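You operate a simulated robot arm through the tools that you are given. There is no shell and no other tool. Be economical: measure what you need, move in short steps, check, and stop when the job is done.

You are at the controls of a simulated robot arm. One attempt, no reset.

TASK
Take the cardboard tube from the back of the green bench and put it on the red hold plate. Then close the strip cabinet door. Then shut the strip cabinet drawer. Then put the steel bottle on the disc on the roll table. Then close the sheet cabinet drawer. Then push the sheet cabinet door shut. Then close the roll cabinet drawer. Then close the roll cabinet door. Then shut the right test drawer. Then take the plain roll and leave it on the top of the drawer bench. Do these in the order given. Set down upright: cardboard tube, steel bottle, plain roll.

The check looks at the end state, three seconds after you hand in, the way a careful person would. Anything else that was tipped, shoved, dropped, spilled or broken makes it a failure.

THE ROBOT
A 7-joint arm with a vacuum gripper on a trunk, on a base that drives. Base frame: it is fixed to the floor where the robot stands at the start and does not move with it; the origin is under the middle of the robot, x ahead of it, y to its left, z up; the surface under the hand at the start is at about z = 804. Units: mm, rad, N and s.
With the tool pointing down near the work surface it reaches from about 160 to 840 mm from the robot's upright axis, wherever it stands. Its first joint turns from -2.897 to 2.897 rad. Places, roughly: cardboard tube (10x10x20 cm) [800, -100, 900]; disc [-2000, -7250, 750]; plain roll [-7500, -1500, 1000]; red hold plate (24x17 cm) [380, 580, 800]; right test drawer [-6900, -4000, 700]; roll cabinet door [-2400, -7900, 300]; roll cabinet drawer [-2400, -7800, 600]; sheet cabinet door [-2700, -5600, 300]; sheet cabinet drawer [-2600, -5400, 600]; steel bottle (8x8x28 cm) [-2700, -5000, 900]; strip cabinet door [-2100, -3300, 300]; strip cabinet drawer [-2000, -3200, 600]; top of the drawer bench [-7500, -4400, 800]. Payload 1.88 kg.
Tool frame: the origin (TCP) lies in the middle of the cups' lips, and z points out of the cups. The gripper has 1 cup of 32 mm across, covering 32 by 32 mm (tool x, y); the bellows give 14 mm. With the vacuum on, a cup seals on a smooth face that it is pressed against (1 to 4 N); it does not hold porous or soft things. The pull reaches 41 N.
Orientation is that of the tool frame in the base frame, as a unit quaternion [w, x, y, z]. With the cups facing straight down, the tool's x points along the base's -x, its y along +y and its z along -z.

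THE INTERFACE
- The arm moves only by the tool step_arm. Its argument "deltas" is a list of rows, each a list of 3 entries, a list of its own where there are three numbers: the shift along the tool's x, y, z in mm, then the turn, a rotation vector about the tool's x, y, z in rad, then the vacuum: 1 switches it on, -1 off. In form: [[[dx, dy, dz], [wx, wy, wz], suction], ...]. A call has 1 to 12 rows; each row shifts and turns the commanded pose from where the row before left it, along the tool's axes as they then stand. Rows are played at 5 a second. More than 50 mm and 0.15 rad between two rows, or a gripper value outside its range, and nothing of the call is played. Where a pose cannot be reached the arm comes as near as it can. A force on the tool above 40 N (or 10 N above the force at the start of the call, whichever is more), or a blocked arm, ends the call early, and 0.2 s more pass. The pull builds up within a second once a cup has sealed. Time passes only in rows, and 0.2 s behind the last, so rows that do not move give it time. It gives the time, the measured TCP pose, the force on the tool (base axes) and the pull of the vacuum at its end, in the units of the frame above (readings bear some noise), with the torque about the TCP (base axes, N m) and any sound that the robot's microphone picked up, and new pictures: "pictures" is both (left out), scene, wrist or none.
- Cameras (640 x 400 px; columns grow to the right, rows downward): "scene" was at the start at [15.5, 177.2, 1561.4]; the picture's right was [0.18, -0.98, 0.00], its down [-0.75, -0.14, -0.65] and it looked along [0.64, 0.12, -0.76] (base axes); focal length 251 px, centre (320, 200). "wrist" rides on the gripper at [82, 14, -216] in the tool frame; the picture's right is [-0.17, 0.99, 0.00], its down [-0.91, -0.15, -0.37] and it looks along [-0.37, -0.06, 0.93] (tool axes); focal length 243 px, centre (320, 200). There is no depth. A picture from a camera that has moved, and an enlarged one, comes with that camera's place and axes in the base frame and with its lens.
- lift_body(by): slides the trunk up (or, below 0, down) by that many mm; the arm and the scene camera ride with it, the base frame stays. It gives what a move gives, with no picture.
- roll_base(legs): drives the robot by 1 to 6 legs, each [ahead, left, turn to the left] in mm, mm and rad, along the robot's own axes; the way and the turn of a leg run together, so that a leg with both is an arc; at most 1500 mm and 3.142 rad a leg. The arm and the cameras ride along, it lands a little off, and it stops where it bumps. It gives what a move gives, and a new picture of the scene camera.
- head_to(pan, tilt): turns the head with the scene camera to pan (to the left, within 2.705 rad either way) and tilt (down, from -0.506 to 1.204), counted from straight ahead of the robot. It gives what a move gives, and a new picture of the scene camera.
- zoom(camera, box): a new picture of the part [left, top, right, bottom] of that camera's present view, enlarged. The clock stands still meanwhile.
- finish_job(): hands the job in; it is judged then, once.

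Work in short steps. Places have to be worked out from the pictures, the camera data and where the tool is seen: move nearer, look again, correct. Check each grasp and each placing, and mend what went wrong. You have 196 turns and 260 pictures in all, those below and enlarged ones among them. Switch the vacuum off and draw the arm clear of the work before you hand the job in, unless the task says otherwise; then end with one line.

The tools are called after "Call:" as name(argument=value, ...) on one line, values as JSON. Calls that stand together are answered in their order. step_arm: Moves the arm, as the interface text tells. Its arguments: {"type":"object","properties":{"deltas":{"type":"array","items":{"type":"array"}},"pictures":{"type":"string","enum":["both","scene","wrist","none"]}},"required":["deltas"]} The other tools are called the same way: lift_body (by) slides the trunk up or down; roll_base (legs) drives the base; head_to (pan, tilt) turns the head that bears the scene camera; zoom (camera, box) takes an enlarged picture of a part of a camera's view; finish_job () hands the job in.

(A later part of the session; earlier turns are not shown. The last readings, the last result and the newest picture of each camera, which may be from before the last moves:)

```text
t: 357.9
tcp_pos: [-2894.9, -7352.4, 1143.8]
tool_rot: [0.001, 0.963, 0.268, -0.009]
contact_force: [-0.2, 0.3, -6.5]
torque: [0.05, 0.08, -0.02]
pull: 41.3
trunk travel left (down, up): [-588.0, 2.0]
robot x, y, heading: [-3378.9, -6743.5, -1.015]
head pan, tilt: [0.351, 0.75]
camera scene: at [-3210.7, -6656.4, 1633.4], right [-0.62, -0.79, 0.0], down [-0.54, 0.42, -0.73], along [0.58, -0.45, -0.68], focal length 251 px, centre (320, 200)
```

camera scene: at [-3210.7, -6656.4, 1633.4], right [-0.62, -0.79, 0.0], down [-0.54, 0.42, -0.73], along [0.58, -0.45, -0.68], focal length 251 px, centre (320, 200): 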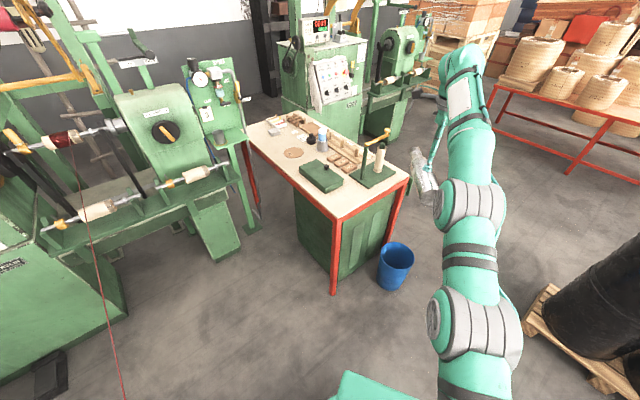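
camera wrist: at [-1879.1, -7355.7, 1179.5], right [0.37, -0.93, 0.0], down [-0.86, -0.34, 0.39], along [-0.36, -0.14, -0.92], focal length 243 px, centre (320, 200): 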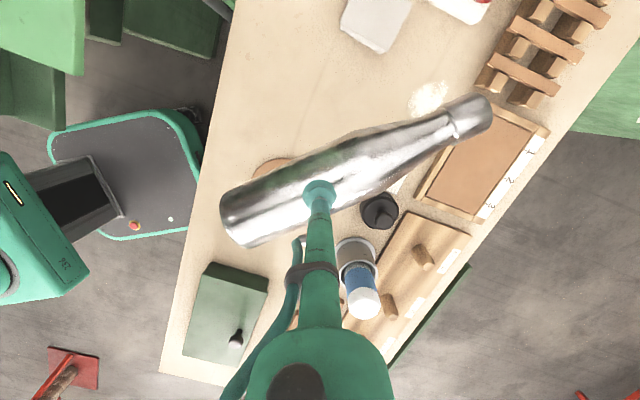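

Safe over open floor. Now I pitch the bottle upright, swinging the tip forward and up about the wrist as it turns.

Call:
step_arm(deltas=[[[11, 38, 0], [-0.1371, 0.0397, 0], 1], [[11, 38, 0], [-0.1371, 0.0397, 0], 1], [[11, 38, 0], [-0.1371, 0.0397, 0], 1], [[11, 38, 0], [-0.1371, 0.0397, 0], 1], [[11, 38, 0], [-0.1371, 0.0397, 0], 1], [[11, 38, 0], [-0.1371, 0.0397, 0], 1]], pictures="none")

Call:
step_arm(deltas=[[[11, 38, 0], [-0.1371, 0.0397, 0], 1], [[11, 38, 0], [-0.1371, 0.0397, 0], 1], [[11, 38, 0], [-0.1371, 0.0397, 0], 1], [[11, 38, 0], [-0.1371, 0.0397, 0], 1], [[11, 38, 0], [-0.1371, 0.0397, 0], 1], [[0, 0, 0], [0, 0, 0], 1]], pictures="both")

```text
t: 359.3
tcp_pos: [-2736.8, -7497.6, 1221.5]
tool_rot: [0.354, 0.877, 0.247, 0.21]
contact_force: [-0.3, -0.7, -6.8]
torque: [0.13, 0.14, -0.03]
pull: 40.4
trunk travel left (down, up): [-588.0, 2.0]
robot x, y, heading: [-3385.5, -6742.0, -1.013]
head pan, tilt: [0.351, 0.75]
```

```text
t: 360.7
tcp_pos: [-2673.4, -7552.2, 1396.5]
tool_rot: [0.602, 0.682, 0.196, 0.366]
contact_force: [-1.1, 0.0, -6.1]
torque: [0.22, 0.19, 0.03]
pull: 40.5
trunk travel left (down, up): [-588.0, 2.0]
robot x, y, heading: [-3381.4, -6745.2, -1.019]
head pan, tilt: [0.351, 0.75]
camera scene: at [-3210.6, -6656.4, 1633.4], right [-0.62, -0.79, 0.0], down [-0.54, 0.42, -0.73], along [0.58, -0.45, -0.68], focal length 251 px, centre (320, 200)
camera wrist: at [-2779.2, -7350.1, 1433.3], right [-0.28, -0.31, 0.91], down [-0.85, -0.36, -0.39], along [0.45, -0.88, -0.16], focal length 243 px, centre (320, 200)
```

scene: 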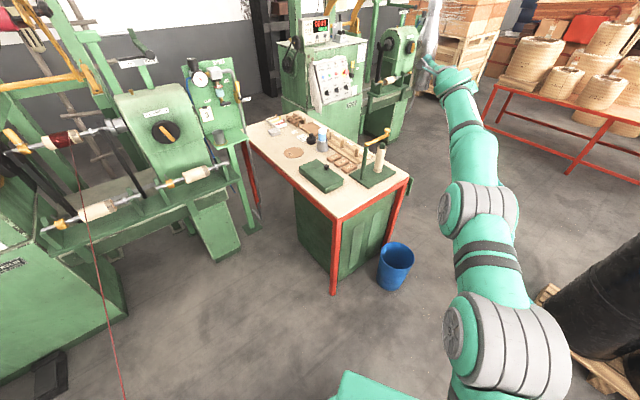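
wrist: 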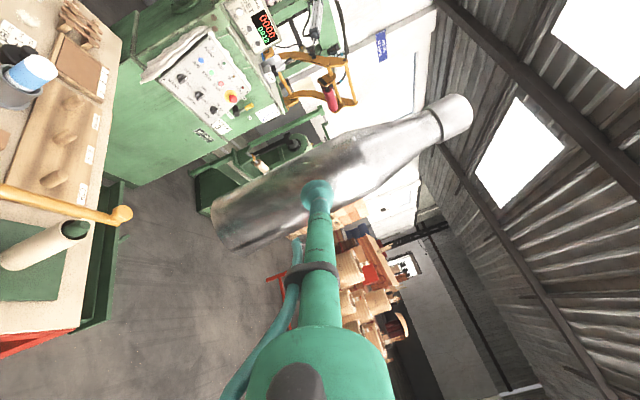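

The bottle is upright again. I turn to the diagonal approach, move over the table, and lower the trunk partway.

Call:
roll_base(legs=[[0, 0, 0.229], [250, 329, 0]])

Call:
lift_body(by=-400)

Call:
step_arm(deltas=[[[0, 0, 0], [0, 0, 0], 1]], pictures="both")

```text
t: 364.1
tcp_pos: [-2092.6, -7302.1, 1396.0]
tool_rot: [0.555, 0.655, 0.276, 0.433]
contact_force: [0.3, 0.0, -5.8]
torque: [0.15, 0.31, 0.02]
pull: 40.9
trunk travel left (down, up): [-588.0, 2.0]
robot x, y, heading: [-2974.8, -6676.9, -0.774]
head pan, tilt: [0.351, 0.75]
camera scene: at [-2827.2, -6557.8, 1633.4], right [-0.41, -0.91, 0.0], down [-0.62, 0.28, -0.73], along [0.67, -0.3, -0.68], focal length 251 px, centre (320, 200)
```

scene: 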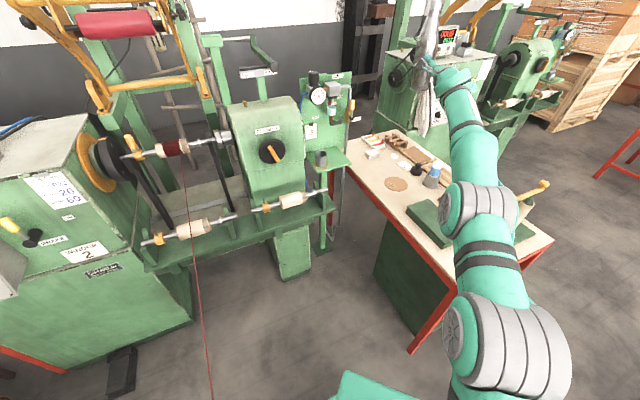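

```text
t: 367.9
tcp_pos: [-2092.9, -7301.0, 995.8]
tool_rot: [0.554, 0.655, 0.276, 0.434]
contact_force: [0.0, 0.6, -5.9]
torque: [0.16, 0.31, 0.02]
pull: 40.4
trunk travel left (down, up): [-188.0, 402.0]
robot x, y, heading: [-2975.6, -6684.3, -0.777]
head pan, tilt: [0.351, 0.75]
```

```text
t: 368.4
tcp_pos: [-2093.8, -7302.1, 996.7]
tool_rot: [0.554, 0.654, 0.276, 0.434]
contact_force: [0.9, 0.7, -5.6]
torque: [0.14, 0.27, 0.03]
pull: 40.5
trunk travel left (down, up): [-188.0, 402.0]
robot x, y, heading: [-2974.3, -6682.6, -0.775]
head pan, tilt: [0.351, 0.75]
camera scene: at [-2827.6, -6557.8, 1233.4], right [-0.41, -0.91, 0.0], down [-0.62, 0.28, -0.73], along [0.67, -0.3, -0.68], focal length 251 px, centre (320, 200)
camera wrist: at [-2244.1, -7130.2, 1033.0], right [-0.2, -0.37, 0.91], down [-0.74, -0.55, -0.38], along [0.64, -0.75, -0.16], focal length 243 px, centre (320, 200)
```

scene: 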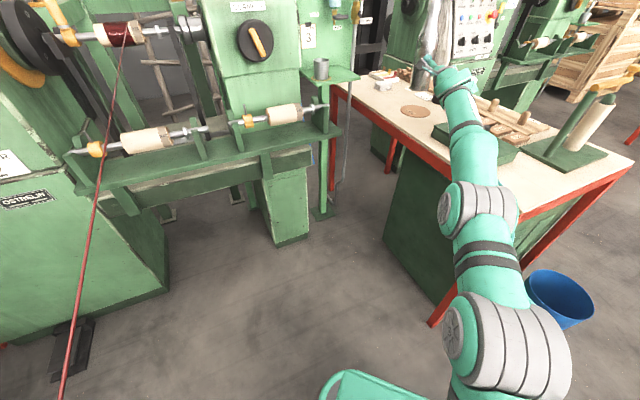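
wrist: 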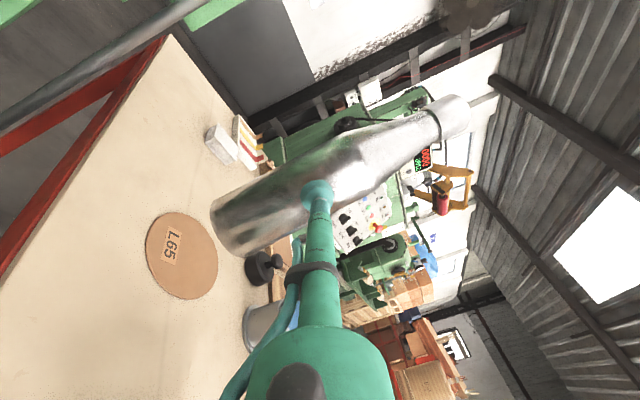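

The disc is clear in view at about (-2045, -7355), and the bottle leans about 3° away. I correct the pitch, move the base 33 ahead and 14 right, and lower to just above.

Call:
roll_base(legs=[[33, -14, 0]])

Call:
lift_body(by=-75)

Call:
step_arm(deltas=[[[0, 0, 0], [-0.043, 0.0125, 0], 1], [[0, 0, 0], [0, 0, 0], 1]], pictures="wrist")

Call:
zoom(camera="wrist", box=[120, 120, 360, 300])

```text
t: 369.2
tcp_pos: [-2080.0, -7333.0, 996.0]
tool_rot: [0.555, 0.654, 0.275, 0.434]
contact_force: [0.7, -0.1, -5.2]
torque: [0.15, 0.32, 0.0]
pull: 40.7
trunk travel left (down, up): [-188.0, 402.0]
robot x, y, heading: [-2961.2, -6713.7, -0.776]
head pan, tilt: [0.351, 0.75]
camera scene: at [-2814.3, -6590.2, 1233.4], right [-0.41, -0.91, 0.0], down [-0.62, 0.28, -0.73], along [0.67, -0.3, -0.68], focal length 251 px, centre (320, 200)
```

scene: 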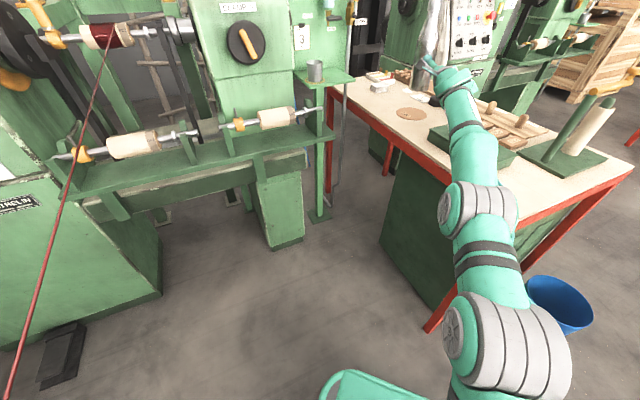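

```text
t: 370.3
tcp_pos: [-2079.8, -7332.5, 921.0]
tool_rot: [0.554, 0.654, 0.276, 0.435]
contact_force: [0.8, 0.1, -6.5]
torque: [0.17, 0.3, 0.02]
pull: 40.9
trunk travel left (down, up): [-113.0, 477.0]
robot x, y, heading: [-2958.0, -6712.3, -0.772]
head pan, tilt: [0.351, 0.75]
```

```text
t: 370.9
tcp_pos: [-2079.6, -7332.6, 920.6]
tool_rot: [0.567, 0.64, 0.27, 0.444]
contact_force: [-0.3, -0.1, -6.6]
torque: [0.12, 0.27, 0.0]
pull: 40.2
trunk travel left (down, up): [-113.0, 477.0]
robot x, y, heading: [-2962.3, -6718.7, -0.775]
head pan, tilt: [0.351, 0.75]
camera wrist: at [-2231.7, -7161.6, 947.8], right [-0.23, -0.35, 0.91], down [-0.72, -0.56, -0.4], along [0.65, -0.75, -0.12], focal length 243 px, centre (320, 200)
```

wrist: 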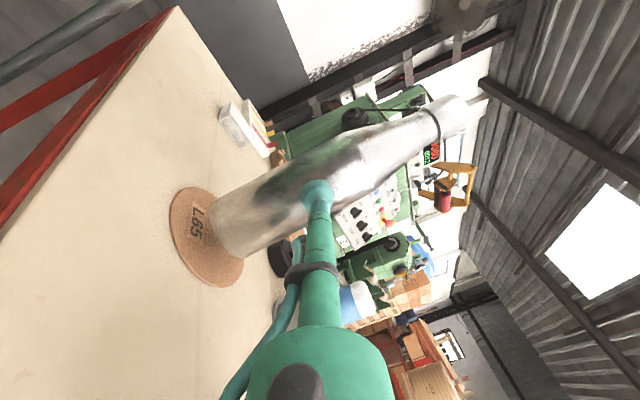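

```text
2.22 times, centred on (240, 210) of wrist
camera zoom: at [-2231.7, -7161.6, 947.8], right [-0.23, -0.35, 0.91], down [-0.72, -0.56, -0.4], along [0.65, -0.75, -0.12], focal length 539 px, centre (498, 178)
```

zoom: 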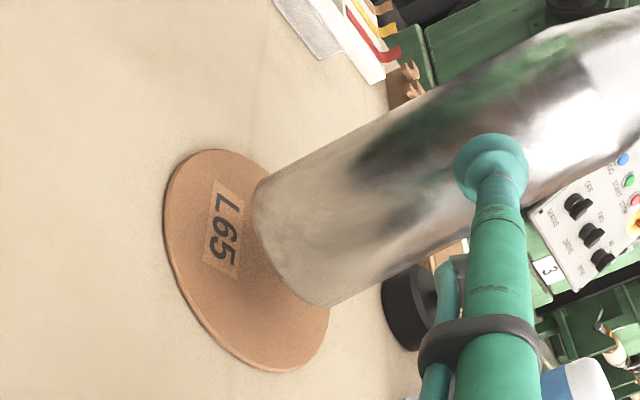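

Well centred over the disc, about 20 mm up. I lower in steps, watching force and torque.

Call:
step_arm(deltas=[[[-2.1, -7.7, -0.3], [0, 0, 0], 1], [[-1.3, -4.8, -0.2], [0, 0, 0], 1], [[-0.8, -2.9, -0.1], [0, 0, 0], 1], [[0, 0, 0], [0, 0, 0], 1]], pictures="none")

```text
t: 371.9
tcp_pos: [-2079.4, -7334.2, 905.5]
tool_rot: [0.566, 0.64, 0.27, 0.444]
contact_force: [-0.7, 0.3, -6.2]
torque: [0.16, 0.24, 0.04]
pull: 41.2
trunk travel left (down, up): [-113.0, 477.0]
robot x, y, heading: [-2960.7, -6714.5, -0.774]
head pan, tilt: [0.351, 0.75]
```

Call:
step_arm(deltas=[[[-0.5, -1.9, 0], [0, 0, 0], 1], [[-0.5, -1.9, 0], [0, 0, 0], 1], [[0, 0, 0], [0, 0, 0], 1]], pictures="wrist")

Call:
zoom(camera="wrist", box=[120, 120, 360, 300])

```text
t: 372.7
tcp_pos: [-2080.0, -7334.0, 900.7]
tool_rot: [0.566, 0.64, 0.269, 0.444]
contact_force: [-0.2, 0.5, -5.8]
torque: [0.13, 0.24, 0.0]
pull: 40.1
trunk travel left (down, up): [-113.0, 477.0]
robot x, y, heading: [-2960.5, -6714.4, -0.773]
head pan, tilt: [0.351, 0.75]
camera wrist: at [-2231.5, -7162.2, 928.4], right [-0.23, -0.35, 0.91], down [-0.72, -0.56, -0.4], along [0.65, -0.75, -0.12], focal length 243 px, centre (320, 200)
```

wrist: 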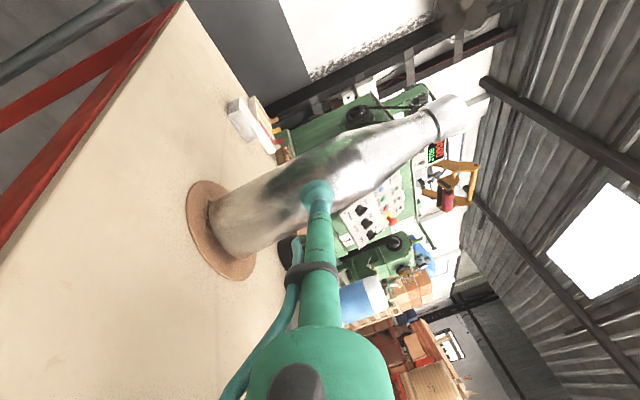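

```text
2.22 times, centred on (240, 210) of wrist
camera zoom: at [-2231.5, -7162.2, 928.4], right [-0.23, -0.35, 0.91], down [-0.72, -0.56, -0.4], along [0.65, -0.75, -0.12], focal length 539 px, centre (498, 178)
```

zoom: 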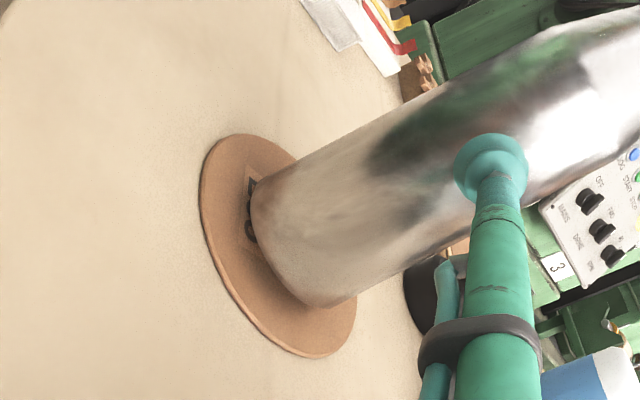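

Call:
step_arm(deltas=[[[-0.5, -1.9, -1], [0, 0, 0], 1], [[-0.5, -1.9, -1], [0, 0, 0], 1], [[0, 0, 0], [0, 0, 0], 1]], pictures="none")

Call:
step_arm(deltas=[[[-0.4, -1.4, -1], [0, 0, 0], 1], [[0, 0, 0], [0, 0, 0], 1]], pictures="none")

```text
t: 373.5
tcp_pos: [-2082.0, -7334.0, 898.1]
tool_rot: [0.566, 0.64, 0.269, 0.444]
contact_force: [-0.2, -0.4, -4.4]
torque: [0.09, 0.19, -0.02]
pull: 40.6
trunk travel left (down, up): [-113.0, 477.0]
robot x, y, heading: [-2959.3, -6713.2, -0.775]
head pan, tilt: [0.351, 0.75]
```

```text
t: 374.1
tcp_pos: [-2083.6, -7332.6, 897.4]
tool_rot: [0.568, 0.639, 0.269, 0.444]
contact_force: [-0.2, -0.3, -1.2]
torque: [0.01, 0.03, -0.01]
pull: 40.2
trunk travel left (down, up): [-113.0, 477.0]
robot x, y, heading: [-2963.4, -6712.9, -0.779]
head pan, tilt: [0.351, 0.75]
```

Contact now: -1.2 N with the torque almost gone, so it stands nearly flat. I check the picture before releasing.

Call:
step_arm(deltas=[[[-0.2, -0.8, 0], [0, 0, 0], 1], [[0, 0, 0], [0, 0, 0], 1]], pictures="none")

Call:
zoom(camera="wrist", box=[120, 100, 480, 300])

Call:
zoom(camera="scene", box=[350, 20, 510, 150])

```text
t: 374.7
tcp_pos: [-2082.9, -7332.0, 897.6]
tool_rot: [0.567, 0.639, 0.271, 0.445]
contact_force: [-0.4, 0.0, 2.2]
torque: [-0.06, -0.03, -0.02]
pull: 41.0
trunk travel left (down, up): [-113.0, 477.0]
robot x, y, heading: [-2959.7, -6714.8, -0.778]
head pan, tilt: [0.351, 0.75]
```

```text
1.78 times, centred on (300, 200) of wrist
camera zoom: at [-2235.2, -7159.7, 923.4], right [-0.23, -0.35, 0.91], down [-0.72, -0.56, -0.4], along [0.65, -0.75, -0.12], focal length 431 px, centre (356, 200)
```

zoom: 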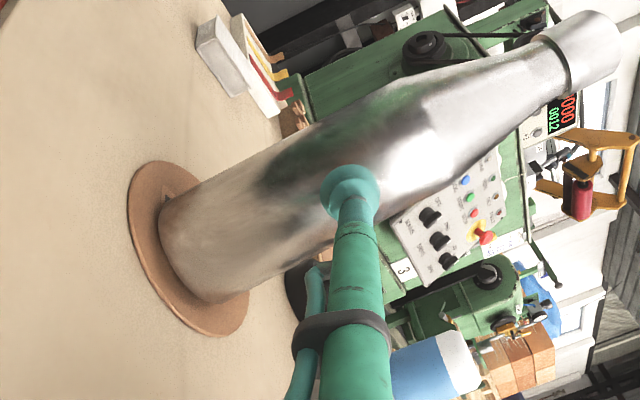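

```text
3.08 times, centred on (430, 85) of scene
camera zoom: at [-2815.0, -6589.8, 1158.5], right [-0.41, -0.91, 0.0], down [-0.62, 0.28, -0.73], along [0.67, -0.3, -0.68], focal length 771 px, centre (-18, 554)
```

zoom: 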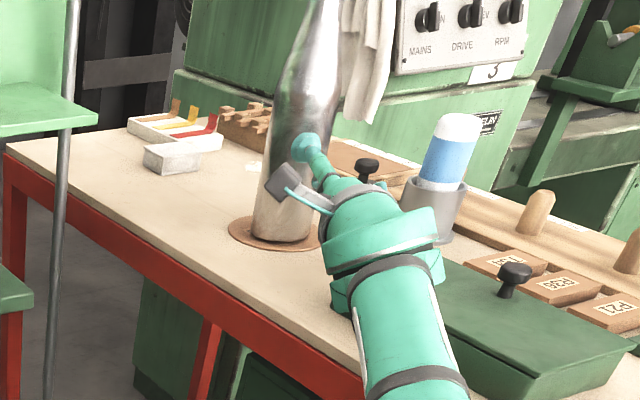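

It stands flat and centred on the disc. I release with a gentle simultaneous retreat so the bellows can't push it.

Call:
step_arm(deltas=[[[0, 0, -1], [0, 0, 0], -1], [[0, 0, -2], [0, 0, 0], -1], [[0, 0, -2], [0, 0, 0], -1], [[0, 0, -3], [0, 0, 0], -1], [[0, 0, -3], [0, 0, 0], -1], [[0, 0, -4], [0, 0, 0], -1], [[0, 0, -5], [0, 0, 0], -1], [[0, 0, -10], [0, 0, 0], -1], [[0, 0, -20], [0, 0, 0], -1]], pictures="wrist")

```text
t: 376.7
tcp_pos: [-2127.6, -7308.6, 894.7]
tool_rot: [0.566, 0.64, 0.27, 0.444]
contact_force: [0.3, -0.4, -0.6]
torque: [-0.02, -0.06, -0.03]
pull: 0.1
trunk travel left (down, up): [-113.0, 477.0]
robot x, y, heading: [-2959.1, -6712.9, -0.778]
head pan, tilt: [0.351, 0.75]
camera wrist: at [-2279.0, -7136.3, 920.3], right [-0.23, -0.35, 0.91], down [-0.72, -0.56, -0.4], along [0.65, -0.75, -0.12], focal length 243 px, centre (320, 200)
```

wrist: 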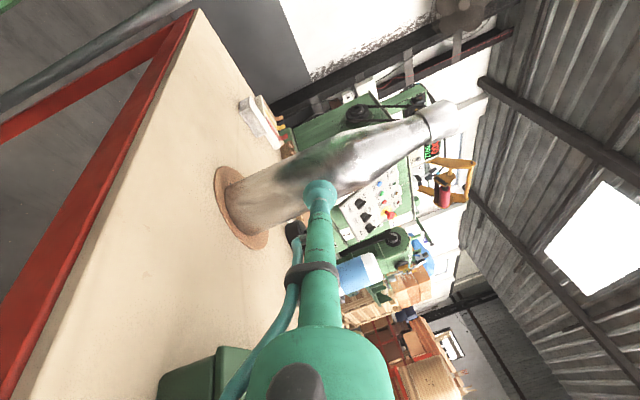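

The bottle stands upright on the disc. I withdraw, raise the trunk 400, move off, and turn west in the open.

Call:
step_arm(deltas=[[[0, 0, -40], [0, 0, 0], -1], [[0, 0, -40], [0, 0, 0], -1]], pictures="none")

Call:
lift_body(by=400)

Call:
roll_base(legs=[[31, -240, 0], [0, 0, -2.363]])

Call:
head_to(pan=1.5, tilt=0.4)

```text
t: 377.3
tcp_pos: [-2199.0, -7266.6, 895.1]
tool_rot: [0.568, 0.638, 0.27, 0.445]
contact_force: [-0.4, 1.0, 1.4]
torque: [0.13, 0.26, -0.02]
pull: 0.2
trunk travel left (down, up): [-113.0, 477.0]
robot x, y, heading: [-2961.9, -6715.7, -0.778]
head pan, tilt: [0.351, 0.75]
```

```text
t: 381.2
tcp_pos: [-2197.2, -7267.9, 1289.6]
tool_rot: [0.566, 0.64, 0.271, 0.444]
contact_force: [0.0, -0.5, 0.7]
torque: [0.0, 0.0, -0.03]
pull: 0.0
trunk travel left (down, up): [-513.0, 77.0]
robot x, y, heading: [-2965.0, -6715.2, -0.776]
head pan, tilt: [0.351, 0.75]
```

```text
t: 388.5
tcp_pos: [-4038.4, -7080.3, 1289.4]
tool_rot: [0.631, 0.501, -0.482, -0.345]
contact_force: [0.9, -0.8, -0.4]
torque: [-0.01, 0.01, -0.04]
pull: 0.1
trunk travel left (down, up): [-513.0, 77.0]
robot x, y, heading: [-3111.7, -6911.1, -3.111]
head pan, tilt: [0.351, 0.75]
camera scene: at [-3122.6, -7103.6, 1558.4], right [-0.37, 0.93, 0.0], down [0.63, 0.26, -0.73], along [-0.68, -0.27, -0.68], focal length 251 px, centre (320, 200)
```

scene: 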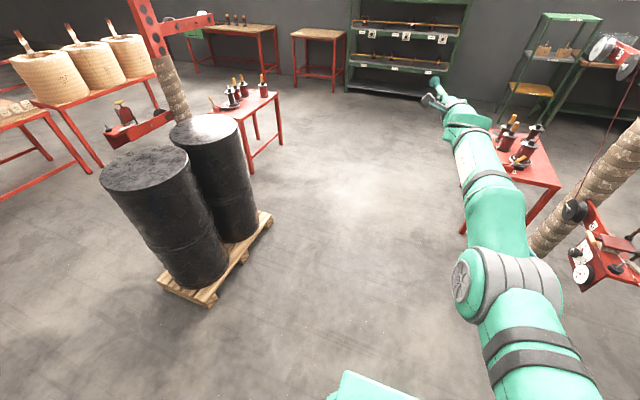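

```text
t: 389.9
tcp_pos: [-4039.9, -7079.5, 1290.2]
tool_rot: [0.631, 0.5, -0.482, -0.345]
contact_force: [0.9, 0.2, -0.9]
torque: [-0.02, 0.01, -0.01]
pull: 0.0
trunk travel left (down, up): [-513.0, 77.0]
robot x, y, heading: [-3111.0, -6909.5, -3.106]
head pan, tilt: [1.499, 0.4]
camera scene: at [-3049.4, -7165.1, 1589.5], right [-1.0, 0.04, 0.0], down [0.02, 0.39, -0.92], along [-0.04, -0.92, -0.39], focal length 251 px, centre (320, 200)
```

scene: 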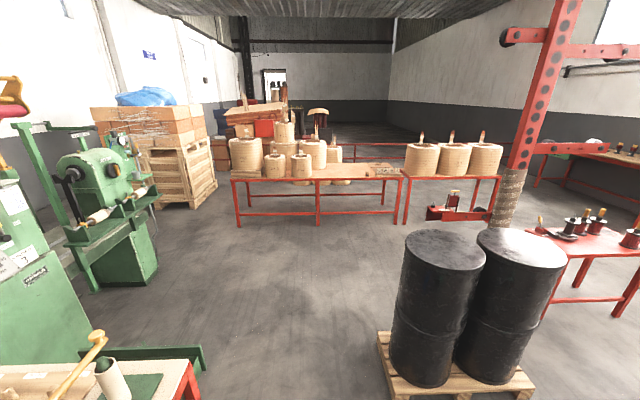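

The area is clear. Wire 2 lies at y≈-6400. I lower the trunk fully here, point the tool straight ahead and slightly down, and bring the hand to z≈450.

Call:
lift_body(by=-400)

Call:
lift_body(by=-113)

Call:
step_arm(deltas=[[[0, 0, 0], [-0.034, -0.126, -0.004], -1], [[0, 0, 0], [-0.034, -0.126, -0.004], -1], [[0, 0, 0], [0.1256, -0.034, 0], -1], [[0, 0, 0], [0.1256, -0.034, 0], -1], [[0, 0, 0], [0.1256, -0.034, 0], -1], [[-9.8, -36.3, 13.7], [0, 0, 0], -1], [[-9.8, -36.3, 13.7], [0, 0, 0], -1], [[-9.8, -36.3, 13.7], [0, 0, 0], -1], [[-9.8, -36.3, 13.7], [0, 0, 0], -1], [[-9.8, -36.3, 13.7], [0, 0, 0], -1], [[-9.8, -36.3, 13.7], [0, 0, 0], -1], [[0, 0, 0], [0, 0, 0], -1]], pictures="wrist")

```text
t: 393.7
tcp_pos: [-4038.3, -7080.6, 889.2]
tool_rot: [0.631, 0.499, -0.482, -0.347]
contact_force: [0.0, -0.7, 0.0]
torque: [0.01, 0.0, -0.03]
pull: 0.2
trunk travel left (down, up): [-113.0, 477.0]
robot x, y, heading: [-3109.6, -6909.8, -3.109]
head pan, tilt: [1.499, 0.4]
```

```text
t: 395.1
tcp_pos: [-4039.4, -7080.3, 777.1]
tool_rot: [0.631, 0.5, -0.481, -0.346]
contact_force: [0.4, 1.1, 0.0]
torque: [-0.01, 0.01, 0.01]
pull: 0.1
trunk travel left (down, up): [0.0, 590.0]
robot x, y, heading: [-3111.7, -6909.5, -3.108]
head pan, tilt: [1.499, 0.4]
```

```text
t: 397.7
tcp_pos: [-4037.0, -7081.9, 533.4]
tool_rot: [-0.461, -0.513, 0.642, 0.337]
contact_force: [-0.3, 0.3, -0.2]
torque: [0.0, 0.0, -0.02]
pull: 0.0
out of reach, approached as far as the arm can: row 1
trunk travel left (down, up): [0.0, 590.0]
robot x, y, heading: [-3111.3, -6913.3, -3.108]
head pan, tilt: [1.499, 0.4]
camera wrist: at [-3842.2, -7149.2, 642.0], right [-0.33, 0.41, 0.85], down [0.45, 0.86, -0.24], along [-0.83, 0.31, -0.47], focal length 243 px, centre (320, 200)
```

wrist: 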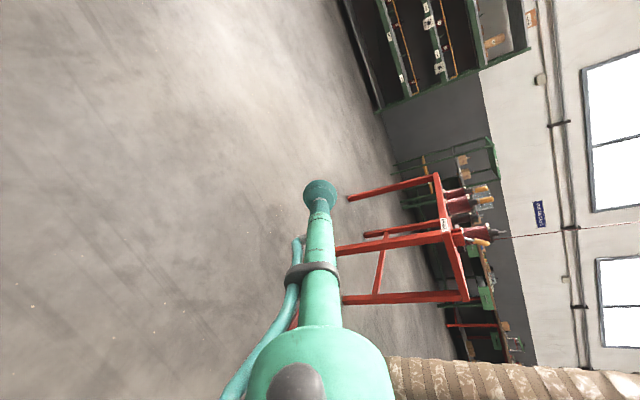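

The hand is low, at z=533. I shift east to keep clear of stand 2's arm, then turn to face north, sweeping under the wire.

Call:
roll_base(legs=[[-185, -57, 0], [0, 0, -1.6]])

Call:
head_to(pan=-0.1, tilt=0.35)

```text
t: 403.1
tcp_pos: [-3088.2, -5919.0, 534.2]
tool_rot: [-0.085, 0.096, 0.815, 0.565]
contact_force: [0.3, -0.4, -0.3]
torque: [0.02, 0.0, 0.02]
pull: 0.1
trunk travel left (down, up): [0.0, 590.0]
robot x, y, heading: [-2929.1, -6847.1, 1.596]
head pan, tilt: [1.499, 0.4]
camera scene: at [-3180.8, -6907.4, 1076.5], right [0.05, 1.0, 0.0], down [0.39, -0.02, -0.92], along [-0.92, 0.05, -0.39], focal length 251 px, centre (320, 200)
```

scene: 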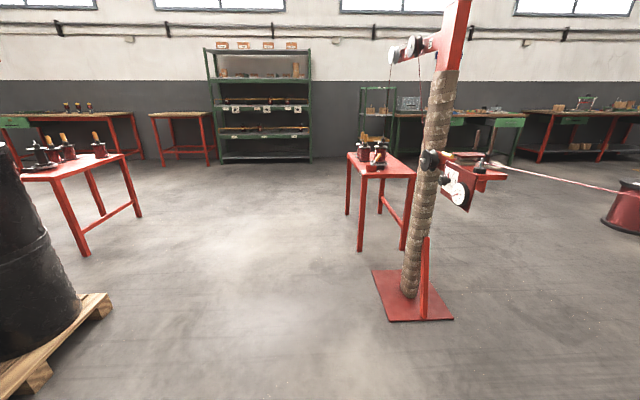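

```text
t: 404.8
tcp_pos: [-3087.2, -5919.2, 532.8]
tool_rot: [-0.085, 0.096, 0.815, 0.565]
contact_force: [0.2, -0.3, -0.1]
torque: [0.0, 0.02, 0.0]
pull: 0.0
trunk travel left (down, up): [0.0, 590.0]
robot x, y, heading: [-2921.7, -6847.7, 1.591]
head pan, tilt: [-0.099, 0.351]
camera scene: at [-3081.2, -6819.1, 1081.1], right [1.0, -0.08, 0.0], down [-0.03, -0.34, -0.94], along [0.07, 0.94, -0.34], focal length 251 px, centre (320, 200)
```

scene: 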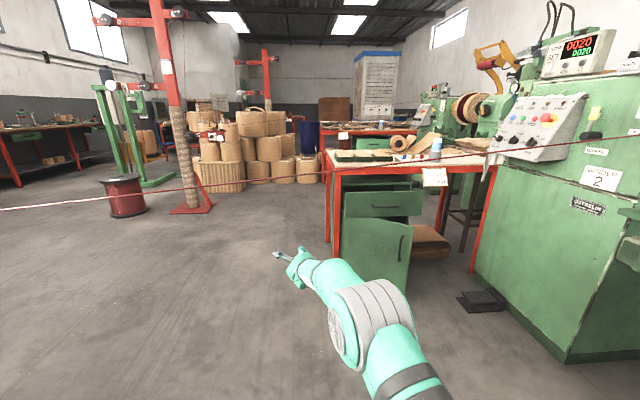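

The sheet cabinet's open drawer and door are in view. I zoom in to measure.

Call:
zoom(camera="scene", box=[300, 120, 500, 310])

```text
2.11 times, centred on (400, 215) of scene
camera zoom: at [-3081.2, -6819.1, 1081.1], right [1.0, -0.08, 0.0], down [-0.03, -0.34, -0.94], along [0.07, 0.94, -0.34], focal length 528 px, centre (152, 168)
```

zoom: 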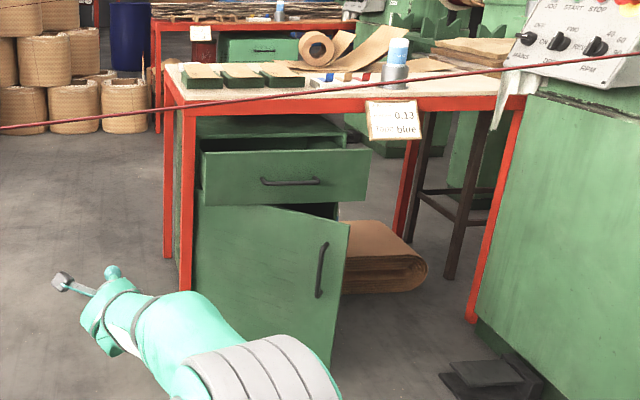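

The drawer front is around y≈-5580, spanning x -2850 to -2430. I line up left of its handle at x≈-2750 and extend the arm.

Call:
roll_base(legs=[[95, 0, -0.02], [0, -340, 0]])

Call:
step_arm(deltas=[[[7.9, 29, -11.2], [0, 0, 0], -1], [[2.3, 12.9, 35.1], [0, 0, 0], -1], [[2.3, 12.9, 35.1], [0, 0, 0], -1], [[2.3, 12.9, 35.1], [0, 0, 0], -1], [[0, 0, 0], [0, 0, 0], -1]], pictures="both")

```text
t: 407.8
tcp_pos: [-2731.8, -5821.2, 534.1]
tool_rot: [-0.079, 0.105, 0.814, 0.566]
contact_force: [-0.1, -0.1, -0.5]
torque: [0.01, -0.03, -0.03]
pull: 0.1
trunk travel left (down, up): [0.0, 590.0]
robot x, y, heading: [-2586.1, -6749.2, 1.567]
head pan, tilt: [-0.099, 0.351]
camera scene: at [-2743.1, -6719.8, 1081.1], right [1.0, -0.1, 0.0], down [-0.03, -0.34, -0.94], along [0.09, 0.93, -0.34], focal length 251 px, centre (320, 200)
```

scene: 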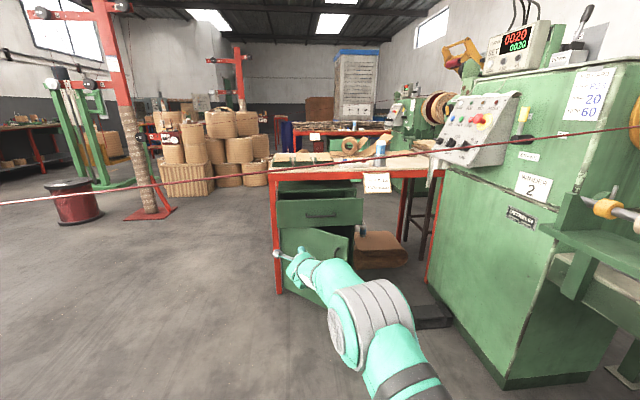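

```text
t: 409.0
tcp_pos: [-2729.8, -5708.3, 569.6]
tool_rot: [-0.08, 0.104, 0.814, 0.566]
contact_force: [-0.3, 0.7, -0.2]
torque: [-0.08, -0.02, 0.02]
pull: 0.0
trunk travel left (down, up): [0.0, 590.0]
robot x, y, heading: [-2584.8, -6749.4, 1.572]
head pan, tilt: [-0.099, 0.351]
camera scene: at [-2743.0, -6720.2, 1081.3], right [1.0, -0.1, 0.0], down [-0.03, -0.34, -0.94], along [0.09, 0.93, -0.34], focal length 251 px, centre (320, 200)
camera wrist: at [-2802.5, -5899.8, 676.2], right [0.42, 0.32, 0.85], down [0.85, -0.48, -0.24], along [0.33, 0.82, -0.47], focal length 243 px, centre (320, 200)
```

scene: 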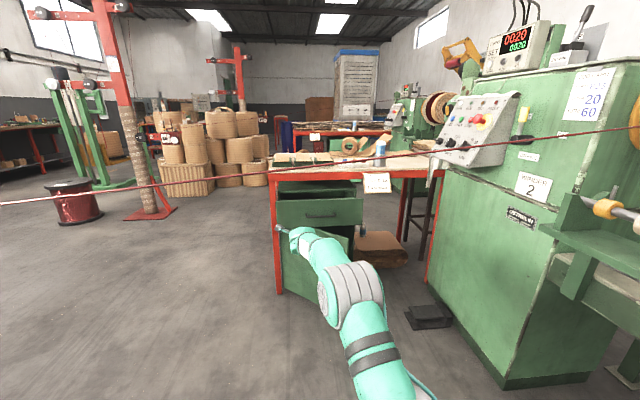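
wrist: 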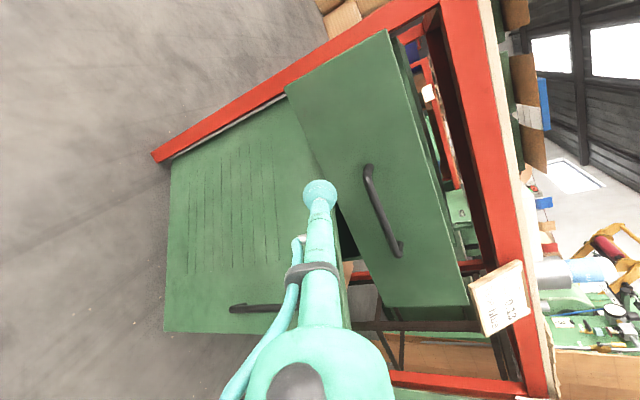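

The tip will land just left of the handle; I shift 25 mm further left and push by driving forward.

Call:
step_arm(deltas=[[[24, -6.5, 0], [0, 0, 0], -1], [[0, 0, 0], [0, 0, 0], -1]], pictures="none")

Call:
roll_base(legs=[[160, 0, 0]])

Call:
step_arm(deltas=[[[1.2, 6.9, 18.7], [0, 0, 0], -1], [[1.2, 6.9, 18.7], [0, 0, 0], -1], [[0, 0, 0], [0, 0, 0], -1]], pictures="both")

```text
t: 409.6
tcp_pos: [-2755.6, -5707.3, 565.2]
tool_rot: [-0.078, 0.104, 0.814, 0.566]
contact_force: [-0.7, 0.6, 0.0]
torque: [-0.04, -0.03, -0.05]
pull: 0.0
trunk travel left (down, up): [0.0, 590.0]
robot x, y, heading: [-2590.4, -6752.2, 1.57]
head pan, tilt: [-0.099, 0.351]
```

```text
t: 411.0
tcp_pos: [-2756.8, -5550.2, 565.9]
tool_rot: [-0.08, 0.105, 0.814, 0.566]
contact_force: [-0.7, 0.2, -0.1]
torque: [0.04, -0.03, -0.01]
pull: 0.0
trunk travel left (down, up): [0.0, 590.0]
robot x, y, heading: [-2587.4, -6592.7, 1.575]
head pan, tilt: [-0.099, 0.351]
camera scene: at [-2743.7, -6561.0, 1081.1], right [1.0, -0.1, 0.0], down [-0.03, -0.34, -0.94], along [0.09, 0.93, -0.34], focal length 251 px, centre (320, 200)
```

scene: 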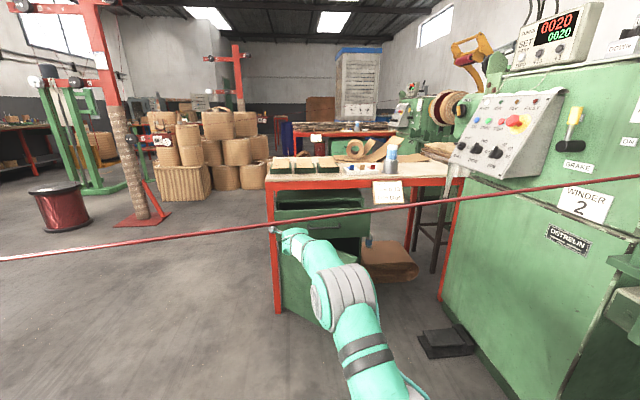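

```text
t: 411.8
tcp_pos: [-2756.3, -5509.5, 566.6]
tool_rot: [-0.08, 0.104, 0.815, 0.565]
contact_force: [-0.5, 0.0, 0.5]
torque: [0.0, 0.01, -0.01]
pull: 0.1
trunk travel left (down, up): [0.0, 590.0]
robot x, y, heading: [-2589.1, -6594.5, 1.574]
head pan, tilt: [-0.099, 0.351]
camera scene: at [-2743.7, -6561.0, 1081.1], right [1.0, -0.1, 0.0], down [-0.03, -0.34, -0.94], along [0.09, 0.93, -0.34], focal length 251 px, centre (320, 200)
camera wrist: at [-2828.4, -5701.0, 673.4], right [0.42, 0.32, 0.85], down [0.85, -0.48, -0.23], along [0.33, 0.82, -0.47], focal length 243 px, centre (320, 200)
```

scene: 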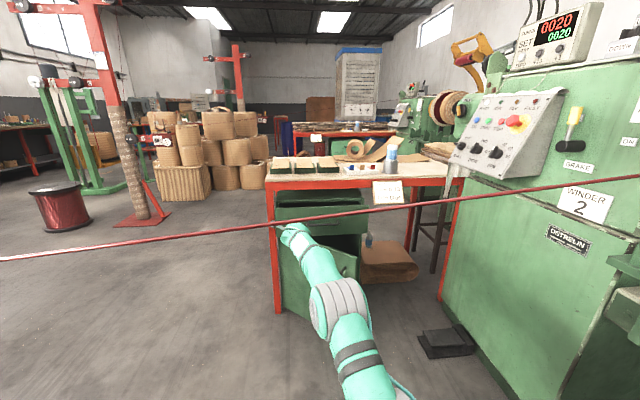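
wrist: 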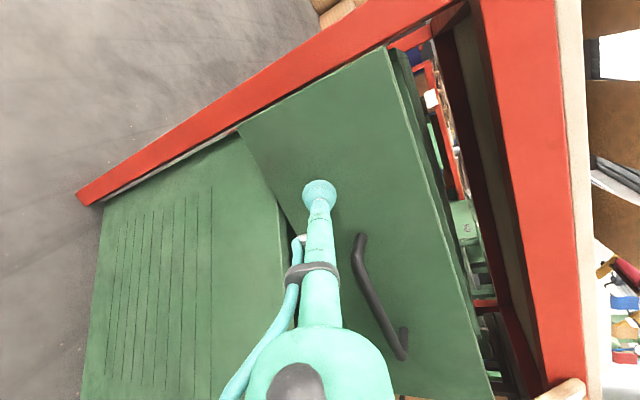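

No contact yet. I extend further in steps.

Call:
step_arm(deltas=[[[0.9, 5.1, 14], [0, 0, 0], -1], [[0.9, 5.1, 14], [0, 0, 0], -1], [[0.6, 3.4, 9.4], [0, 0, 0], -1], [[0, 0, 0], [0, 0, 0], -1]], pictures="wrist")

```text
t: 412.8
tcp_pos: [-2756.9, -5487.6, 562.3]
tool_rot: [-0.079, 0.104, 0.814, 0.566]
contact_force: [-0.1, -0.6, 0.6]
torque: [-0.01, -0.03, 0.02]
pull: 0.1
out of reach, approached as far as the arm can: row 2, 3
trunk travel left (down, up): [0.0, 590.0]
robot x, y, heading: [-2592.1, -6594.5, 1.575]
head pan, tilt: [-0.099, 0.351]
camera wrist: at [-2829.0, -5678.1, 670.2], right [0.42, 0.32, 0.85], down [0.85, -0.48, -0.23], along [0.33, 0.82, -0.47], focal length 243 px, centre (320, 200)
```

wrist: 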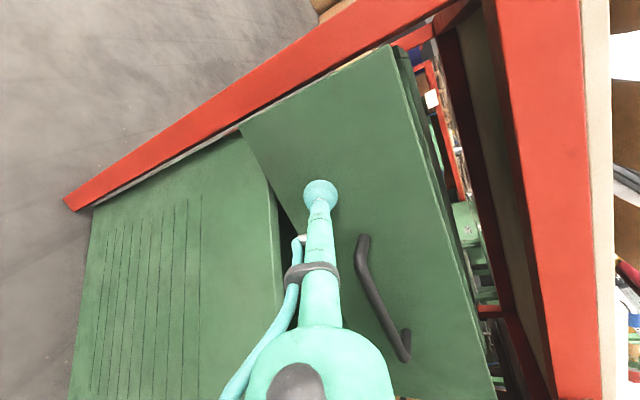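

The drawer moves with the cup. I drive the base 45 further, which still leaves room to the wire.

Call:
roll_base(legs=[[45, 0, 0]])

Call:
step_arm(deltas=[[[0, 0, 0], [0, 0, 0], -1]], pictures="wrist")

```text
t: 413.7
tcp_pos: [-2756.4, -5443.2, 561.4]
tool_rot: [-0.079, 0.104, 0.814, 0.565]
contact_force: [-0.1, 0.0, -0.4]
torque: [-0.01, 0.0, 0.04]
pull: 0.1
trunk travel left (down, up): [0.0, 590.0]
robot x, y, heading: [-2586.7, -6547.8, 1.575]
head pan, tilt: [-0.099, 0.351]
camera scene: at [-2743.8, -6516.0, 1081.1], right [1.0, -0.1, 0.0], down [-0.03, -0.34, -0.94], along [0.09, 0.93, -0.34], focal length 251 px, centre (320, 200)
```

scene: 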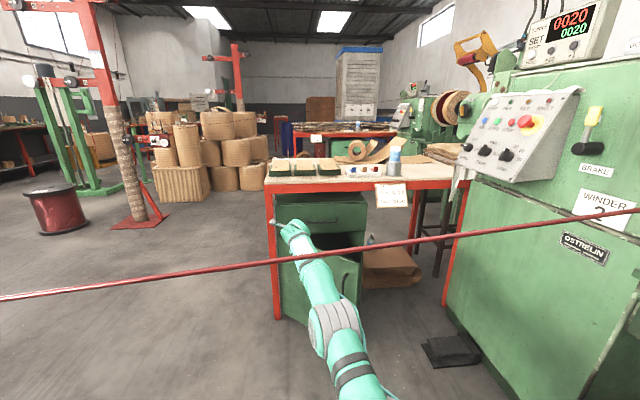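

```text
t: 414.1
tcp_pos: [-2756.8, -5442.1, 563.8]
tool_rot: [-0.079, 0.104, 0.814, 0.566]
contact_force: [0.8, -0.5, -0.4]
torque: [0.01, -0.02, -0.04]
pull: 0.0
trunk travel left (down, up): [0.0, 590.0]
robot x, y, heading: [-2586.7, -6545.7, 1.577]
head pan, tilt: [-0.099, 0.351]
camera wrist: at [-2828.7, -5633.1, 670.3], right [0.42, 0.32, 0.85], down [0.85, -0.48, -0.23], along [0.33, 0.82, -0.47], focal length 243 px, centre (320, 200)
```

wrist: 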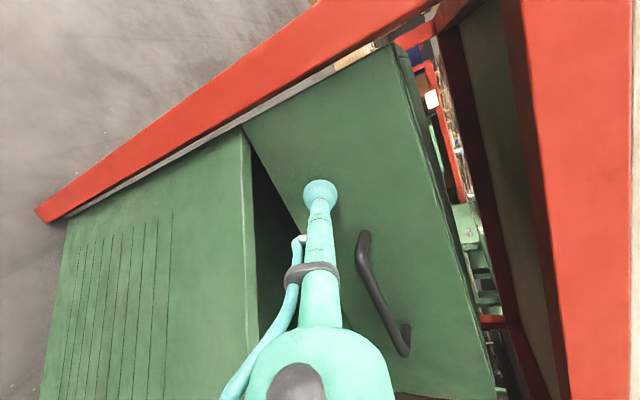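

I zoom to judge how far the drawer still stands out.

Call:
zoom(camera="scene", box=[240, 160, 440, 320])

```text
2.50 times, centred on (340, 240) of scene
camera zoom: at [-2743.8, -6516.0, 1081.1], right [1.0, -0.1, 0.0], down [-0.03, -0.34, -0.94], along [0.09, 0.93, -0.34], focal length 627 px, centre (270, 100)
```

zoom: 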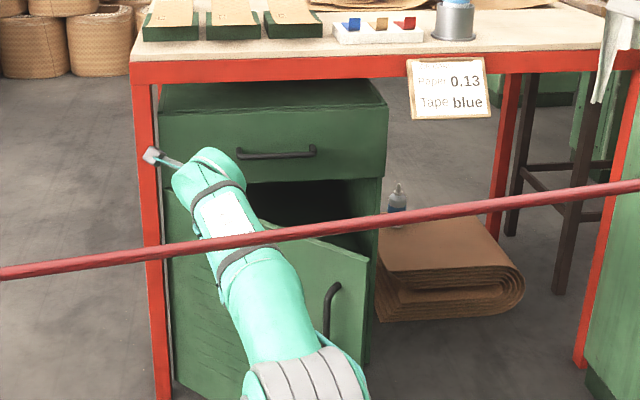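

The drawer is nearly in. I drive on in small steps until the force shows the stop.

Call:
roll_base(legs=[[15, 0, 0]])

Call:
step_arm(deltas=[[[0.5, 2.6, 7], [0, 0, 0], -1], [[0, 0, 0], [0, 0, 0], -1]], pictures="none")

```text
t: 414.9
tcp_pos: [-2756.8, -5426.6, 562.9]
tool_rot: [-0.079, 0.104, 0.814, 0.566]
contact_force: [-0.2, -1.3, 0.2]
torque: [0.04, -0.01, -0.01]
pull: 0.0
trunk travel left (down, up): [0.0, 590.0]
robot x, y, heading: [-2590.3, -6533.1, 1.575]
head pan, tilt: [-0.099, 0.351]
camera scene: at [-2743.9, -6501.2, 1081.1], right [1.0, -0.1, 0.0], down [-0.03, -0.34, -0.94], along [0.09, 0.93, -0.34], focal length 251 px, centre (320, 200)
```

scene: 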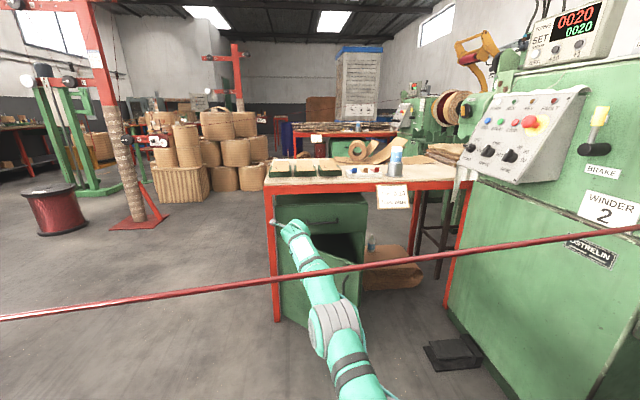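

```text
t: 415.4
tcp_pos: [-2757.6, -5427.3, 562.5]
tool_rot: [-0.079, 0.104, 0.814, 0.566]
contact_force: [-0.1, -0.9, -0.7]
torque: [0.03, 0.0, -0.01]
pull: 0.1
out of reach, approached as far as the arm can: row 1
trunk travel left (down, up): [0.0, 590.0]
robot x, y, heading: [-2584.2, -6534.1, 1.57]
head pan, tilt: [-0.099, 0.351]
```

Call:
roll_base(legs=[[15, 0, 0]])

Call:
zoom(camera="scene", box=[240, 160, 440, 320])

```text
t: 416.3
tcp_pos: [-2755.5, -5414.8, 558.2]
tool_rot: [-0.077, 0.104, 0.817, 0.563]
contact_force: [0.7, -7.2, 0.7]
torque: [0.19, 0.07, 0.01]
pull: 0.0
trunk travel left (down, up): [0.0, 590.0]
robot x, y, heading: [-2588.1, -6519.9, 1.571]
head pan, tilt: [-0.099, 0.351]
stopped in leg 1: the force on the tool passed its limit at 47 N (the readings are from after the stop); the commanded pose is now the measured one
camera scene: at [-2743.8, -6489.0, 1081.1], right [1.0, -0.1, 0.0], down [-0.03, -0.34, -0.94], along [0.09, 0.93, -0.34], focal length 251 px, centre (320, 200)
```

scene: 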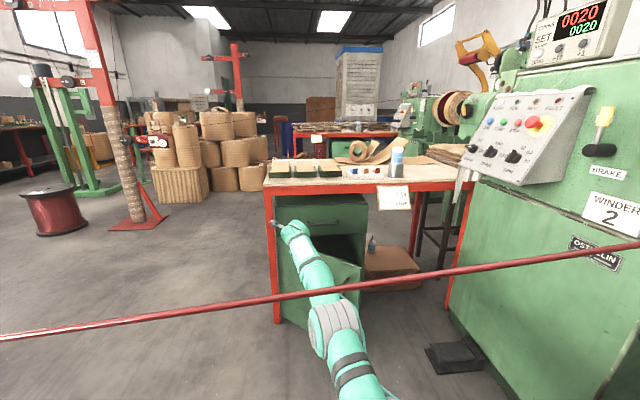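

```text
2.50 times, centred on (340, 240) of scene
camera zoom: at [-2743.8, -6489.0, 1081.1], right [1.0, -0.1, 0.0], down [-0.03, -0.34, -0.94], along [0.09, 0.93, -0.34], focal length 627 px, centre (270, 100)
```

zoom: 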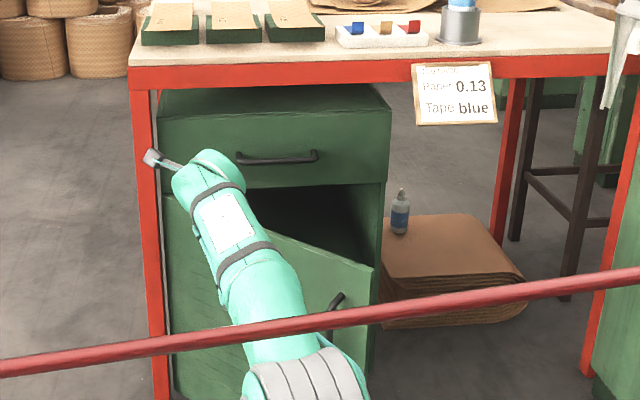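

The drawer is shut, with a 47 N stop. I back off, drop to z≈440, and shift right to the door's outer part.

Call:
roll_base(legs=[[-240, 0, 0]])

Call:
step_arm(deltas=[[[-9.9, -36.2, 14], [0, 0, 0], -1], [[-9.9, -36.2, 14], [0, 0, 0], -1], [[-9.9, -36.2, 14], [0, 0, 0], -1]], pictures="none")

Call:
roll_base(legs=[[0, -130, 0]])

Call:
step_arm(deltas=[[[0, 0, 0], [0, 0, 0], -1]], pictures="wrist")

```text
t: 418.1
tcp_pos: [-2755.7, -5654.8, 556.7]
tool_rot: [-0.078, 0.104, 0.817, 0.562]
contact_force: [0.7, -0.3, -0.2]
torque: [-0.04, 0.0, 0.0]
pull: 0.0
trunk travel left (down, up): [0.0, 590.0]
robot x, y, heading: [-2589.5, -6757.8, 1.573]
head pan, tilt: [-0.099, 0.351]
camera scene: at [-2743.1, -6728.1, 1081.1], right [1.0, -0.1, 0.0], down [-0.03, -0.34, -0.94], along [0.09, 0.93, -0.34], focal length 251 px, centre (320, 200)
```

scene: 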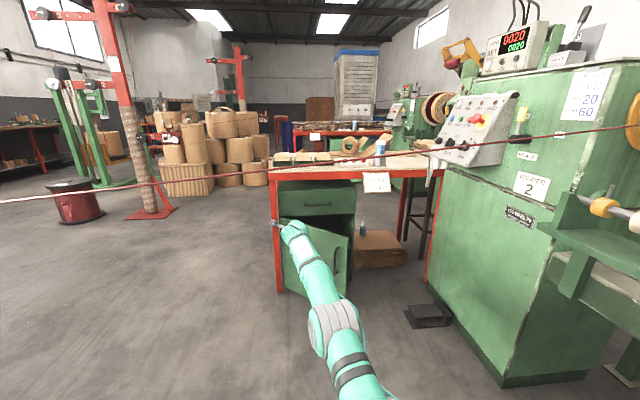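

```text
t: 418.9
tcp_pos: [-2758.9, -5654.7, 438.5]
tool_rot: [-0.079, 0.105, 0.816, 0.563]
contact_force: [0.4, 0.1, 1.9]
torque: [-0.13, 0.03, 0.01]
pull: 0.2
trunk travel left (down, up): [0.0, 590.0]
robot x, y, heading: [-2586.0, -6759.6, 1.577]
head pan, tilt: [-0.099, 0.351]
```

```text
t: 420.2
tcp_pos: [-2630.6, -5656.7, 437.4]
tool_rot: [-0.078, 0.103, 0.817, 0.562]
contact_force: [-0.1, 0.0, -0.5]
torque: [-0.03, -0.04, -0.01]
pull: 0.1
trunk travel left (down, up): [0.0, 590.0]
robot x, y, heading: [-2457.1, -6760.0, 1.572]
head pan, tilt: [-0.099, 0.351]
camera scene: at [-2613.3, -6727.9, 1081.1], right [1.0, -0.09, 0.0], down [-0.03, -0.34, -0.94], along [0.09, 0.94, -0.34], focal length 251 px, centre (320, 200)
```

scene: 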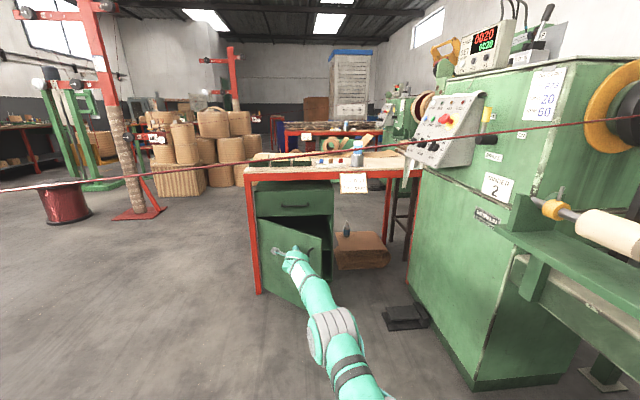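

```text
t: 420.6
tcp_pos: [-2631.4, -5654.9, 439.1]
tool_rot: [-0.078, 0.103, 0.817, 0.563]
contact_force: [-1.0, -0.4, 0.4]
torque: [-0.07, -0.02, 0.01]
pull: 0.1
trunk travel left (down, up): [0.0, 590.0]
robot x, y, heading: [-2457.6, -6760.7, 1.576]
head pan, tilt: [-0.099, 0.351]
camera wrist: at [-2703.2, -5845.6, 547.4], right [0.41, 0.33, 0.85], down [0.85, -0.48, -0.23], along [0.33, 0.81, -0.48], focal length 243 px, centre (320, 200)
```

wrist: 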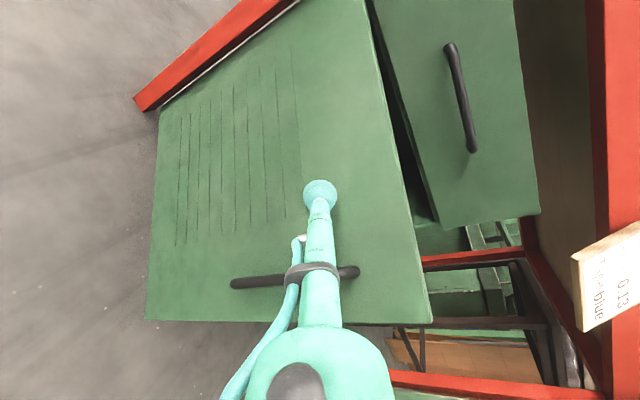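

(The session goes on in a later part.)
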